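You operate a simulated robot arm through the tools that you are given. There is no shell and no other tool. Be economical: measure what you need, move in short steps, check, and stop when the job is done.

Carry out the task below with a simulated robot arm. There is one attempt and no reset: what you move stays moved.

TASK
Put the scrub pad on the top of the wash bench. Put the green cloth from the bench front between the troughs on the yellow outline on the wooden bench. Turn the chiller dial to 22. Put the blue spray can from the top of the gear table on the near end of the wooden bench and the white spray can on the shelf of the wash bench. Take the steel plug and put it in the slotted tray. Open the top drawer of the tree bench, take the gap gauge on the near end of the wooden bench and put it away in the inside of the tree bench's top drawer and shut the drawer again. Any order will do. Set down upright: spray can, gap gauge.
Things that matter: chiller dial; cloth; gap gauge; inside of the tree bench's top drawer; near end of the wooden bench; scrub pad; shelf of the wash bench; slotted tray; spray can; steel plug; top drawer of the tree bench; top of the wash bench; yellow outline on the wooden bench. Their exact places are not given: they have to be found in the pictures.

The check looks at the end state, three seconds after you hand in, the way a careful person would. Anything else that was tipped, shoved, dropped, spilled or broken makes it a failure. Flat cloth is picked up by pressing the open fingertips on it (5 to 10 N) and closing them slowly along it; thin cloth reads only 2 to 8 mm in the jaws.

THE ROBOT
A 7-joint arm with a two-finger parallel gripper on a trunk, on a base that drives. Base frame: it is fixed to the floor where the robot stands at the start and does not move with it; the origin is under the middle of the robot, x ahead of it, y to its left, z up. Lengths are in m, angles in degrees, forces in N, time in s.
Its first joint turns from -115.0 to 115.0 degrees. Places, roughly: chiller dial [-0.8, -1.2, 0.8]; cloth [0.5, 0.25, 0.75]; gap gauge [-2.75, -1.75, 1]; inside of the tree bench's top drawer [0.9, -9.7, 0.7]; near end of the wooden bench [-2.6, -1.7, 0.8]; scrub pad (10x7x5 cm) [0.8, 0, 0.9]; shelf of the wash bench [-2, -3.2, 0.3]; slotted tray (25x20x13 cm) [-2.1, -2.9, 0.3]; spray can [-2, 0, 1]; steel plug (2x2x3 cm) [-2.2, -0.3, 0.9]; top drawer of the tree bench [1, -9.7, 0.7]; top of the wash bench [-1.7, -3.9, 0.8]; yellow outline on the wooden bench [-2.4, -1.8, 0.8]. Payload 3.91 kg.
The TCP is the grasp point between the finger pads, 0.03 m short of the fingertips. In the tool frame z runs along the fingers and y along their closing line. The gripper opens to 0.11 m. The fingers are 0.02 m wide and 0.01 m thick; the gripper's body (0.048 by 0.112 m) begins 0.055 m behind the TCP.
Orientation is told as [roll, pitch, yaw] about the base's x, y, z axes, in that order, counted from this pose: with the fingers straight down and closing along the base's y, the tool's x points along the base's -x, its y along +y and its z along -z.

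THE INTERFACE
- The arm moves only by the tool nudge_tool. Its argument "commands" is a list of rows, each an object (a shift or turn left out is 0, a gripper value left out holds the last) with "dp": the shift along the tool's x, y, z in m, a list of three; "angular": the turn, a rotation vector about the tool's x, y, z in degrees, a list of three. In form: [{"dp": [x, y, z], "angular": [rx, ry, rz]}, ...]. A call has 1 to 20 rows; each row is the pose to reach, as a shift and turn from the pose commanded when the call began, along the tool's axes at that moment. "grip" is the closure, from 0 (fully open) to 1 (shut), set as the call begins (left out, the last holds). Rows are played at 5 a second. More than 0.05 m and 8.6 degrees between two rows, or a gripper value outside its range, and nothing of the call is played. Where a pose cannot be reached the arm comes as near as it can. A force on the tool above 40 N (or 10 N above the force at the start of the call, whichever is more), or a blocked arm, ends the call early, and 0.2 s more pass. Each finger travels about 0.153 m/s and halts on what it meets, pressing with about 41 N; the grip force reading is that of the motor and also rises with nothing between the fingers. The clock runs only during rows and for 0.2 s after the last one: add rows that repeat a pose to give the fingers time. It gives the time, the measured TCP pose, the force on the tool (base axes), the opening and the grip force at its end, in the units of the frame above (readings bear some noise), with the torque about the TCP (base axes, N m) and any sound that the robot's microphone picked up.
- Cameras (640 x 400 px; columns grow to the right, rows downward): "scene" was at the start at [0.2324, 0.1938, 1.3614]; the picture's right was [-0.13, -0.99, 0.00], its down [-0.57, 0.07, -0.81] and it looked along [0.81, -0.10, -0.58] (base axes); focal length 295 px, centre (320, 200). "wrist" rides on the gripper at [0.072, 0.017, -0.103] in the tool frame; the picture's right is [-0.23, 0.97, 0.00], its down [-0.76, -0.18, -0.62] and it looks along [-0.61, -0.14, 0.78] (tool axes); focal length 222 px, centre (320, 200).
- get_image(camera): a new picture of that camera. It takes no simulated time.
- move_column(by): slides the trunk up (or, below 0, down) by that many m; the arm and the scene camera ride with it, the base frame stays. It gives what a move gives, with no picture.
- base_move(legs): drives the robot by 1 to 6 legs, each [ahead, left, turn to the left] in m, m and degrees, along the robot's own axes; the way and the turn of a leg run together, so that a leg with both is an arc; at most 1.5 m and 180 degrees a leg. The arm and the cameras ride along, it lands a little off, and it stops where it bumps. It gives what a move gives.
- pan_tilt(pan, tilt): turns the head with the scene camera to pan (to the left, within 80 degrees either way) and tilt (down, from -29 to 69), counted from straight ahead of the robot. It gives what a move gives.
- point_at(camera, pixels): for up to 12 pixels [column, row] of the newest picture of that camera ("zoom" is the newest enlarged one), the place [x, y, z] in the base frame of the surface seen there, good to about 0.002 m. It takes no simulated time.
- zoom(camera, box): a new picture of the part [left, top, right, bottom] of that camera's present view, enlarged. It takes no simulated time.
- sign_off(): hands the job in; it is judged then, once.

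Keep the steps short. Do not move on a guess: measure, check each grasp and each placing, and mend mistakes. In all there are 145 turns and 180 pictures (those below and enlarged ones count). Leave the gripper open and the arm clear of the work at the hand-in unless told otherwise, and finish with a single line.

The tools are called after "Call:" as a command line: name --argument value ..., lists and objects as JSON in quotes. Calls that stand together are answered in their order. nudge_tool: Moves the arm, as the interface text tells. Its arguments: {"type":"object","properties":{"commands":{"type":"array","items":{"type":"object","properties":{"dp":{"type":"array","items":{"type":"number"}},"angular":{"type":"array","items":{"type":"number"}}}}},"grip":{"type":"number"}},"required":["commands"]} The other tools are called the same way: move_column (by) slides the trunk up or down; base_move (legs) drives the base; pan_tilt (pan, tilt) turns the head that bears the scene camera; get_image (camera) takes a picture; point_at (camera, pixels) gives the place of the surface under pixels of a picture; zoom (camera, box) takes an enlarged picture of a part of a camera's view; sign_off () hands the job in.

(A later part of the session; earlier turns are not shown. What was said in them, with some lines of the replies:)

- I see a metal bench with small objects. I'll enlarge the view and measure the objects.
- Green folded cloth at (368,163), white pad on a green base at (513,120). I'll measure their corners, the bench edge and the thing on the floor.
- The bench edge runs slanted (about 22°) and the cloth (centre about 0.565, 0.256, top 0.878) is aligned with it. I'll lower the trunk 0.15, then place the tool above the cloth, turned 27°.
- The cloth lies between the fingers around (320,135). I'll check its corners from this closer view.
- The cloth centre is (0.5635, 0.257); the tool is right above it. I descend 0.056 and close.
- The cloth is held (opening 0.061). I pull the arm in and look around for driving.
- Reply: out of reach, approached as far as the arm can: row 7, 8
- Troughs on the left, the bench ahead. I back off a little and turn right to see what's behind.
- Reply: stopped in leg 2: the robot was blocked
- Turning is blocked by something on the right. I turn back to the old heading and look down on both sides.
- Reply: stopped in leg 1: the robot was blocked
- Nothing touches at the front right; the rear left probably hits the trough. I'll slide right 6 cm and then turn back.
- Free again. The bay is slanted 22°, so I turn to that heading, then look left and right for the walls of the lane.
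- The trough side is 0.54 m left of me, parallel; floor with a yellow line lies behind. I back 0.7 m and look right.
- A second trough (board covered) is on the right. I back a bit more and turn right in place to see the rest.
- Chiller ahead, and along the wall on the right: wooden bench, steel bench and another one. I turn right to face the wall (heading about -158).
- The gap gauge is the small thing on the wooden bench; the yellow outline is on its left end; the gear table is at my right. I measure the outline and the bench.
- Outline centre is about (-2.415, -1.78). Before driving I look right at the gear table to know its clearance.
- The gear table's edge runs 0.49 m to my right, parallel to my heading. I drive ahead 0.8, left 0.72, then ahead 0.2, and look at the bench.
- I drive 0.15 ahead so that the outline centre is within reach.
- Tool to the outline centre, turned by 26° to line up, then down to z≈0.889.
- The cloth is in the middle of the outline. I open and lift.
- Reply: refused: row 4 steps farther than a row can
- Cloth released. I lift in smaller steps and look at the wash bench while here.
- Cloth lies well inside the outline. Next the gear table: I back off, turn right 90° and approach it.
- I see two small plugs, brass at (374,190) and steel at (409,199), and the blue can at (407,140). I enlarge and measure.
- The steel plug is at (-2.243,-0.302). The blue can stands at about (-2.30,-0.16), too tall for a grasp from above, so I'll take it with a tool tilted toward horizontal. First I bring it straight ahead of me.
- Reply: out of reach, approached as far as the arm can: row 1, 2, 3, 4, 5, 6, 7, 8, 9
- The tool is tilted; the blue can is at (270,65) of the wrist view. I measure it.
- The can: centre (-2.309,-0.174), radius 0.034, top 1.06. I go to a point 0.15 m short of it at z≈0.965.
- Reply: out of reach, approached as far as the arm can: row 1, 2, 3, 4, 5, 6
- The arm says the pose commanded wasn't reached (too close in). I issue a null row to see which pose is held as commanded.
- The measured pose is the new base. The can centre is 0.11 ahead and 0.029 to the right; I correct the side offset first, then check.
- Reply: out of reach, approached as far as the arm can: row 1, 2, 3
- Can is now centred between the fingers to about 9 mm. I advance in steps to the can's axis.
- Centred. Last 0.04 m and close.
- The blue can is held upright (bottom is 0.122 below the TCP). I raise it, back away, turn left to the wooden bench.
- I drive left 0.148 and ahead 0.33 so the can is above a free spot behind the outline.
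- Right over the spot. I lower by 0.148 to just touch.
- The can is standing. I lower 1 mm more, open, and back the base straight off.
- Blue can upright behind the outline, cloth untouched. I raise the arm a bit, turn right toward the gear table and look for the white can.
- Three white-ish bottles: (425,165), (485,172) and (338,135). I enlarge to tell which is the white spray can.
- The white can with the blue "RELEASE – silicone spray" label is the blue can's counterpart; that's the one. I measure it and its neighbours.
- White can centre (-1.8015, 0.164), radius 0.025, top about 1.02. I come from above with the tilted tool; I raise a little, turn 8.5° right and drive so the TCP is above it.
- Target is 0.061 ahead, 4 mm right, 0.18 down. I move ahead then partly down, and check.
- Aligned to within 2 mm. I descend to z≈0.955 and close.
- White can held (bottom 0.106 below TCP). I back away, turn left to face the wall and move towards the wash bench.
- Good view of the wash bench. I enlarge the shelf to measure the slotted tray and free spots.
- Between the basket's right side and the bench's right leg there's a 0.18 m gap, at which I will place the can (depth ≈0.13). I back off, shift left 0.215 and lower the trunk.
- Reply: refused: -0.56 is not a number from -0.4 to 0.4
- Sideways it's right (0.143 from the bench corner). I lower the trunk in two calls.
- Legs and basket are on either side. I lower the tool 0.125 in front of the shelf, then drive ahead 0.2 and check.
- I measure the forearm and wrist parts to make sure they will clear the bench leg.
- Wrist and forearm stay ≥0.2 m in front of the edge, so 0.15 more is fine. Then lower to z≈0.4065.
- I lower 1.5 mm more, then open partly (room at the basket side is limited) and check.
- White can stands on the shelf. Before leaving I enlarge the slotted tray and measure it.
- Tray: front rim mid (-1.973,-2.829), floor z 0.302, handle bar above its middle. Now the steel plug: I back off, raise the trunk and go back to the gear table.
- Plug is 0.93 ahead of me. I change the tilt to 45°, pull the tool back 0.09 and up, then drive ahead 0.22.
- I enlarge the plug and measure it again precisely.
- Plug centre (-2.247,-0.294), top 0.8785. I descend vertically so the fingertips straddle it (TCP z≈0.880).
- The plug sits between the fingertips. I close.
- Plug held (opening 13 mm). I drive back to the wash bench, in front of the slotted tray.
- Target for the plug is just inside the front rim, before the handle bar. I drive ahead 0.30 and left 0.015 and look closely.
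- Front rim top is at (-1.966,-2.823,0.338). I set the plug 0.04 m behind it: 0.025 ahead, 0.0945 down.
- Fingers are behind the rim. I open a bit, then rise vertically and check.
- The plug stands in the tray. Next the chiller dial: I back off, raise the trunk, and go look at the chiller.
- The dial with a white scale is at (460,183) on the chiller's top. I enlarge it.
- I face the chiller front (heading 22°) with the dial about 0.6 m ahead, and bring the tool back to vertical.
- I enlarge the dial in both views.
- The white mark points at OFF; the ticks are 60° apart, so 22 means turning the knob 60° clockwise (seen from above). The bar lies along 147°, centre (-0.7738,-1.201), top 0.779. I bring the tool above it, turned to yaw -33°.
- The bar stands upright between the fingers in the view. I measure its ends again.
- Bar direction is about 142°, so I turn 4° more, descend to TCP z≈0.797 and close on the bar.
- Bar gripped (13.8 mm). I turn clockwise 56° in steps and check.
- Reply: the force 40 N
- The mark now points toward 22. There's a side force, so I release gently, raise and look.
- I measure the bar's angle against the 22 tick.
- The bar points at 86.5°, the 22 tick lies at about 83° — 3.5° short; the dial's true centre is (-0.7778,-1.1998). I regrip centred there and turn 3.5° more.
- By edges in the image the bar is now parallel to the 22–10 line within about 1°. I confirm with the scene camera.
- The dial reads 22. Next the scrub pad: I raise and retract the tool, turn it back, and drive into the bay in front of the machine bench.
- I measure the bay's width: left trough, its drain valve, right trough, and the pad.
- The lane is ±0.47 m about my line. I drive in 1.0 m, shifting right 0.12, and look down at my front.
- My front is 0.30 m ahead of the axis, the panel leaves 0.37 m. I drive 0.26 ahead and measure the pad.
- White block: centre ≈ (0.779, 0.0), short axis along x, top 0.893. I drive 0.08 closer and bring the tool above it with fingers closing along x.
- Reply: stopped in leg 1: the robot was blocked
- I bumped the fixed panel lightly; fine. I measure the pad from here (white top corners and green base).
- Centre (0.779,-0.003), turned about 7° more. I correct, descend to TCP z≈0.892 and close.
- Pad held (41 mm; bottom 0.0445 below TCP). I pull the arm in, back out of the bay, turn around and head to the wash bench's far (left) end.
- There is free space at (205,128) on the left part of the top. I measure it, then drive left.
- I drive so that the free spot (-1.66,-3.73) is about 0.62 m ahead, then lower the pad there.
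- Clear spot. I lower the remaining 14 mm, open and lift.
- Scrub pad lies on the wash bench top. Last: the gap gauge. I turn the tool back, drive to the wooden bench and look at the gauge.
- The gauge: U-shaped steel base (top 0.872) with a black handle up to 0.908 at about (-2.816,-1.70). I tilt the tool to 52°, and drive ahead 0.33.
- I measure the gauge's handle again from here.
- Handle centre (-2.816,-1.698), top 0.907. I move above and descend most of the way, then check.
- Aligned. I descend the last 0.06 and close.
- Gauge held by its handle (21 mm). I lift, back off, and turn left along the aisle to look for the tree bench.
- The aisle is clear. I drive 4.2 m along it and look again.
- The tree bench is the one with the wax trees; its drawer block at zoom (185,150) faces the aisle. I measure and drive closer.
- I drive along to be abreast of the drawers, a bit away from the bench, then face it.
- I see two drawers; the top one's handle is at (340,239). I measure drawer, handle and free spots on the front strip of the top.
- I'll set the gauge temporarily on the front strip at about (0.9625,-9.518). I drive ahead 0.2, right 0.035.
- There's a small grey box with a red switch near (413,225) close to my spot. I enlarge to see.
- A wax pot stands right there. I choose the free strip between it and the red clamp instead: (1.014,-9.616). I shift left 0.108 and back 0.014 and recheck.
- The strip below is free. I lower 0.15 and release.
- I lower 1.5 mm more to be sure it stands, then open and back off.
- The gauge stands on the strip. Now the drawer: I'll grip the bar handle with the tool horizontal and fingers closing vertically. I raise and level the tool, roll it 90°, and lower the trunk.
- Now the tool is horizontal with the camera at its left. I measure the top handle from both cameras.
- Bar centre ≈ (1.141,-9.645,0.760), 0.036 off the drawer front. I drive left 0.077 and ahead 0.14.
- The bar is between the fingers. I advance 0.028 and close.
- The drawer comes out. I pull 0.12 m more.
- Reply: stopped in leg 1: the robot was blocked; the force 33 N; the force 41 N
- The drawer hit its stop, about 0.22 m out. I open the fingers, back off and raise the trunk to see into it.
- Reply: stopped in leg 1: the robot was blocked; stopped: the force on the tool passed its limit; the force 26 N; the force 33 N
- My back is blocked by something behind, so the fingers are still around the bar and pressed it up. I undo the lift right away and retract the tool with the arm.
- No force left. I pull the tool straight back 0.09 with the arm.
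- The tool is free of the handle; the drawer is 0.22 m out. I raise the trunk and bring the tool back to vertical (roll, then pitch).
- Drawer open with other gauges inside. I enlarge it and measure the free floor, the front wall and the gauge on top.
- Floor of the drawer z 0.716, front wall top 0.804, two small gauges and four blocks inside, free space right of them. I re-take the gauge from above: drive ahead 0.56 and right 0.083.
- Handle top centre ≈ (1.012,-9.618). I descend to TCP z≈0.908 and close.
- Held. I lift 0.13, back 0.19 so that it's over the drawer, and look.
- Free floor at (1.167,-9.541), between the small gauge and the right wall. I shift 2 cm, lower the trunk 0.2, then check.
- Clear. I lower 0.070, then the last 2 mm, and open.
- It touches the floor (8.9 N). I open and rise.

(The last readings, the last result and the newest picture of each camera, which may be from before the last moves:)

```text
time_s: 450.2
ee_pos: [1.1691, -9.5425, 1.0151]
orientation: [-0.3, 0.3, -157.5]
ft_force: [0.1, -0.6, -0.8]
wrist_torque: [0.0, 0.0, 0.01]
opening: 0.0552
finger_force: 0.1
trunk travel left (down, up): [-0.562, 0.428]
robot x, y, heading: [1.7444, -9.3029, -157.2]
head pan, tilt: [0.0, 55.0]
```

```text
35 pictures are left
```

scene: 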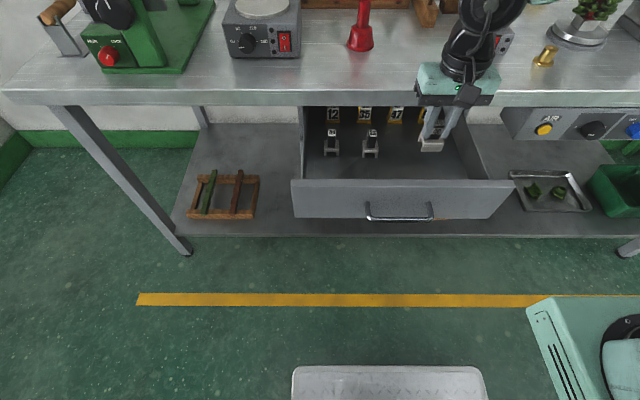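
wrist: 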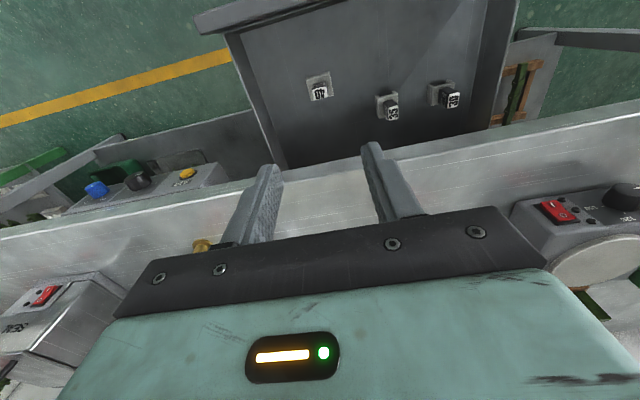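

The gauge stands upright in the drawer. To close it I push the bar with closed vertical fingers: first back 0.23, left 0.084, then lower to z≈0.775.

Call:
base_move --legs '[[-0.24, 0, 0], [0, 0.084, 0]]'

Call:
nudge_tool --commands '[{"dp": [0, 0, 0.045]}, {"dp": [0, 0, 0.09]}, {"dp": [0, 0, 0.135]}, {"dp": [0, 0, 0.18]}, {"dp": [0, 0, 0.22]}, {"dp": [0, 0, 0.24]}, {"dp": [0, 0, 0.24]}]' --grip 1

Call:
get_image --camera "scene"

Call:
get_image --camera "wrist"

```text
time_s: 452.7
ee_pos: [1.4216, -9.5262, 1.0137]
orientation: [-0.3, 0.1, -157.3]
ft_force: [-0.1, -0.4, 0.5]
wrist_torque: [-0.01, 0.03, 0.0]
opening: 0.0552
finger_force: 0.0
trunk travel left (down, up): [-0.562, 0.428]
robot x, y, heading: [2.0008, -9.2855, -157.2]
head pan, tilt: [0.0, 55.0]
```

```text
time_s: 454.3
ee_pos: [1.423, -9.524, 0.7725]
orientation: [-0.3, 0.2, -157.3]
ft_force: [-0.2, 0.7, 0.3]
wrist_torque: [0.0, -0.01, 0.01]
opening: 0.0
finger_force: 37.3
trunk travel left (down, up): [-0.562, 0.428]
robot x, y, heading: [1.9999, -9.285, -156.9]
head pan, tilt: [0.0, 55.0]
```

```text
34 pictures are left
```

scene: 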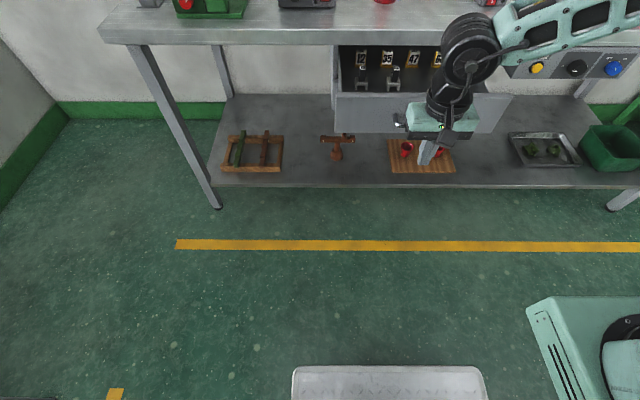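

```text
33 pictures are left
```

wrist: 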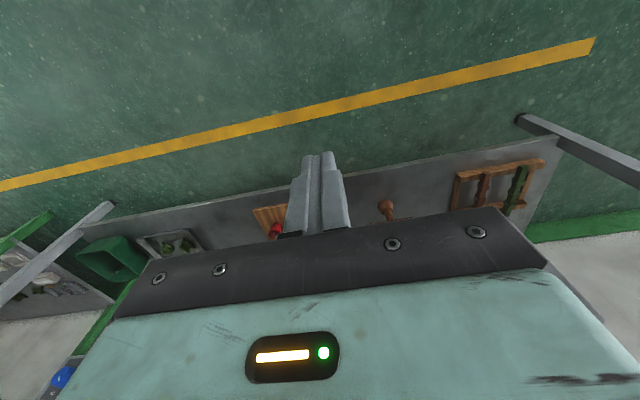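

Lined up with the bar (3 mm off centre). I drive ahead 0.28 to push it shut.

Call:
base_move --legs '[[0.28, 0, 0]]'

Call:
pan_tilt --pan 0 --tilt 45

Call:
get_image --camera "scene"

```text
time_s: 456.3
ee_pos: [1.1645, -9.6345, 0.7729]
orientation: [-0.3, 0.2, -157.3]
ft_force: [-0.6, 0.0, 0.7]
wrist_torque: [0.0, -0.01, -0.01]
opening: 0.0001
finger_force: 37.8
trunk travel left (down, up): [-0.562, 0.428]
robot x, y, heading: [1.7422, -9.3949, -156.9]
head pan, tilt: [0.0, 55.0]
```

```text
time_s: 457.0
ee_pos: [1.165, -9.6352, 0.7725]
orientation: [-0.2, 0.1, -157.3]
ft_force: [0.5, 0.0, -0.3]
wrist_torque: [-0.03, -0.04, 0.02]
opening: 0.0003
finger_force: 37.4
trunk travel left (down, up): [-0.562, 0.428]
robot x, y, heading: [1.7439, -9.395, -156.9]
head pan, tilt: [0.0, 45.0]
```

```text
32 pictures are left
```

scene: 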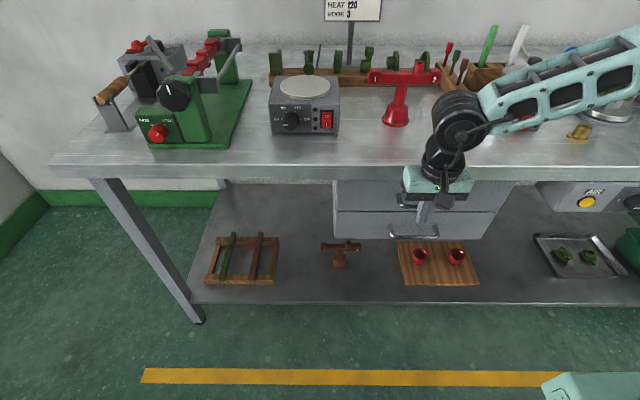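

Nearly shut, 1 cm left. I push gently with the arm until resistance.

Call:
nudge_tool --commands '[{"dp": [-0.004, 0, 0]}, {"dp": [-0.008, 0, 0]}, {"dp": [-0.011, 0, 0]}, {"dp": [-0.013, 0, 0]}, {"dp": [-0.015, 0, 0]}, {"dp": [-0.015, 0, 0]}]'

Call:
zoom --camera "scene" --box '[310, 150, 530, 270]'

```text
time_s: 458.1
ee_pos: [1.1568, -9.64, 0.772]
orientation: [-0.3, 0.7, -157.2]
ft_force: [10.3, 5.2, 5.3]
wrist_torque: [-0.43, 1.08, -0.19]
opening: 0.0003
finger_force: 37.7
trunk travel left (down, up): [-0.562, 0.428]
robot x, y, heading: [1.742, -9.3941, -157.1]
head pan, tilt: [0.0, 45.0]
stopped in row 5: the force on the tool passed its limit (the readings are from after the stop); the commanded pose is now the measured one
```

```text
2.91 times, centred on (420, 210) of scene
```

zoom: 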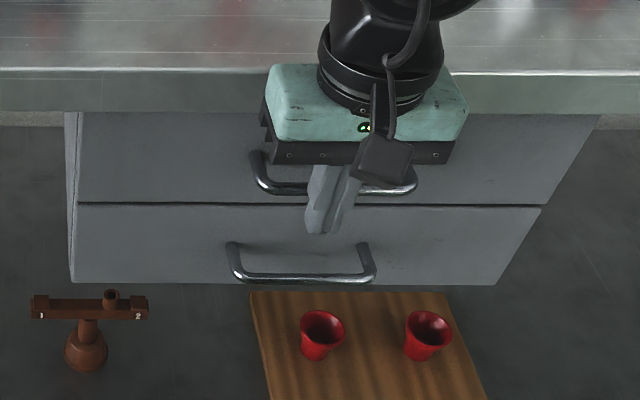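

The tool stopped at the shut position with resistance. I back off and measure the drawer front.

Call:
base_move --legs '[[-0.2, 0, 0]]'

Call:
nudge_tool --commands '[{"dp": [0, 0, -0.045]}, {"dp": [0, 0, -0.09]}, {"dp": [0, 0, -0.135]}, {"dp": [0, 0, -0.18]}, {"dp": [0, 0, -0.22]}, {"dp": [0, 0, -0.22]}]' --grip 0

Call:
zoom --camera "scene" --box '[270, 80, 530, 240]'

Call:
get_image --camera "scene"

```text
time_s: 459.7
ee_pos: [1.3399, -9.5615, 0.7719]
orientation: [-0.3, 0.6, -157.2]
ft_force: [-0.2, -0.3, -1.0]
wrist_torque: [0.01, 0.01, 0.0]
opening: 0.0
finger_force: 37.5
trunk travel left (down, up): [-0.562, 0.428]
robot x, y, heading: [1.9296, -9.3193, -157.1]
head pan, tilt: [0.0, 45.0]
```

```text
time_s: 461.1
ee_pos: [1.3385, -9.564, 0.9925]
orientation: [-0.3, 0.7, -157.2]
ft_force: [0.6, 0.0, -0.3]
wrist_torque: [-0.01, 0.02, 0.03]
opening: 0.11
finger_force: 0.0
trunk travel left (down, up): [-0.562, 0.428]
robot x, y, heading: [1.9302, -9.3183, -157.0]
head pan, tilt: [0.0, 45.0]
```

```text
2.46 times, centred on (400, 160) of scene
```

zoom: 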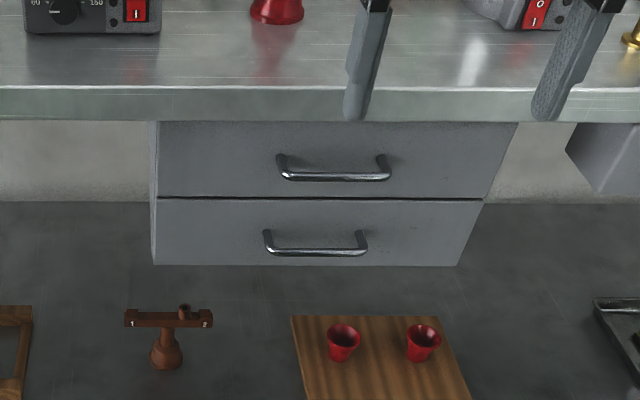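

```text
29 pictures are left
```

scene: 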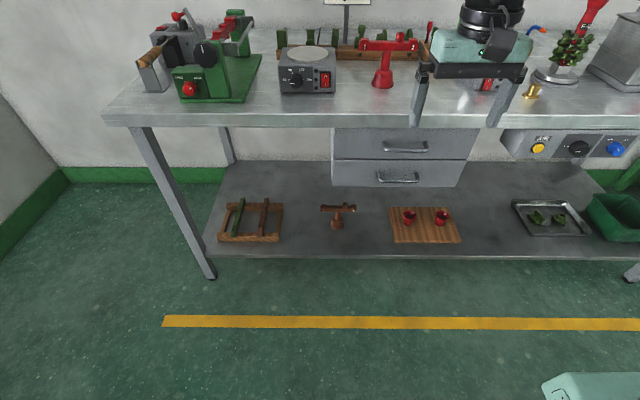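

Call:
point_at --camera "scene" --pixels '[[345, 145], [460, 145], [345, 175], [450, 175], [400, 132], [405, 150]]'

Call:
base_move --legs '[[0.1, 0, 0], [0, 0, 90]]'

Call:
pan_tilt --pan 60 --tilt 20

Call:
get_image --camera "scene"

```text
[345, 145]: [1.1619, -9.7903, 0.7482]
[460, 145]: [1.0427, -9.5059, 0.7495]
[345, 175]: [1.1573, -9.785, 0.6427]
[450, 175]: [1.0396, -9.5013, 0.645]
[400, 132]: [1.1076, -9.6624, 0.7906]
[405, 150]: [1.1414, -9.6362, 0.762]
```

```text
time_s: 466.1
ee_pos: [2.0814, -9.9427, 0.9916]
orientation: [-0.2, 0.7, -67.2]
ft_force: [0.2, -0.2, 0.1]
wrist_torque: [0.02, -0.02, -0.02]
opening: 0.11
finger_force: 0.1
trunk travel left (down, up): [-0.562, 0.428]
robot x, y, heading: [1.8366, -9.3541, -67.1]
head pan, tilt: [0.0, 45.0]
```

```text
time_s: 467.4
ee_pos: [2.0812, -9.9441, 0.9911]
orientation: [-0.3, 0.6, -67.2]
ft_force: [0.2, 0.0, -0.1]
wrist_torque: [-0.02, -0.02, -0.01]
opening: 0.1099
finger_force: 0.1
trunk travel left (down, up): [-0.562, 0.428]
robot x, y, heading: [1.8352, -9.3528, -66.7]
head pan, tilt: [60.0, 20.0]
```

```text
28 pictures are left
```

scene: 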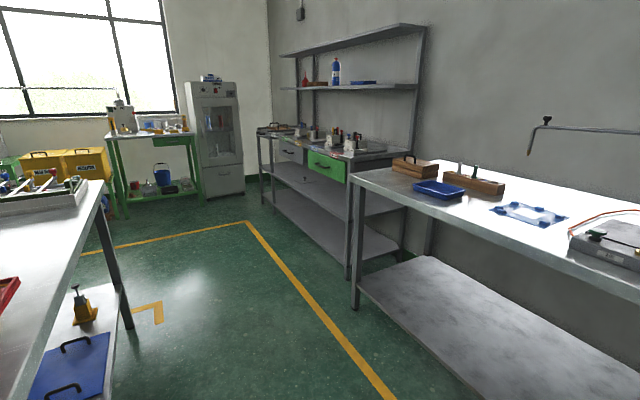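

The drawer is shut: its front is back at the closed position and the bar measures (1.141, -9.636, 0.762), as before. The gauge is inside, the gripper is open and the arm is clear. I checked each of the other placings when I made it, so I hand in now.

Call:
sign_off

```text
The job is handed in.
```

The job is handed in, with all seven parts done: cloth on the yellow outline, blue can on the near end of the wooden bench, white can on the wash bench shelf, plug in the slotted tray, dial at 22, scrub pad on the wash bench top, and gap gauge upright in the shut drawer; the base did bump fixed furniture a few times and the drawer handle was briefly pressed upward, with nothing seen moved or broken.
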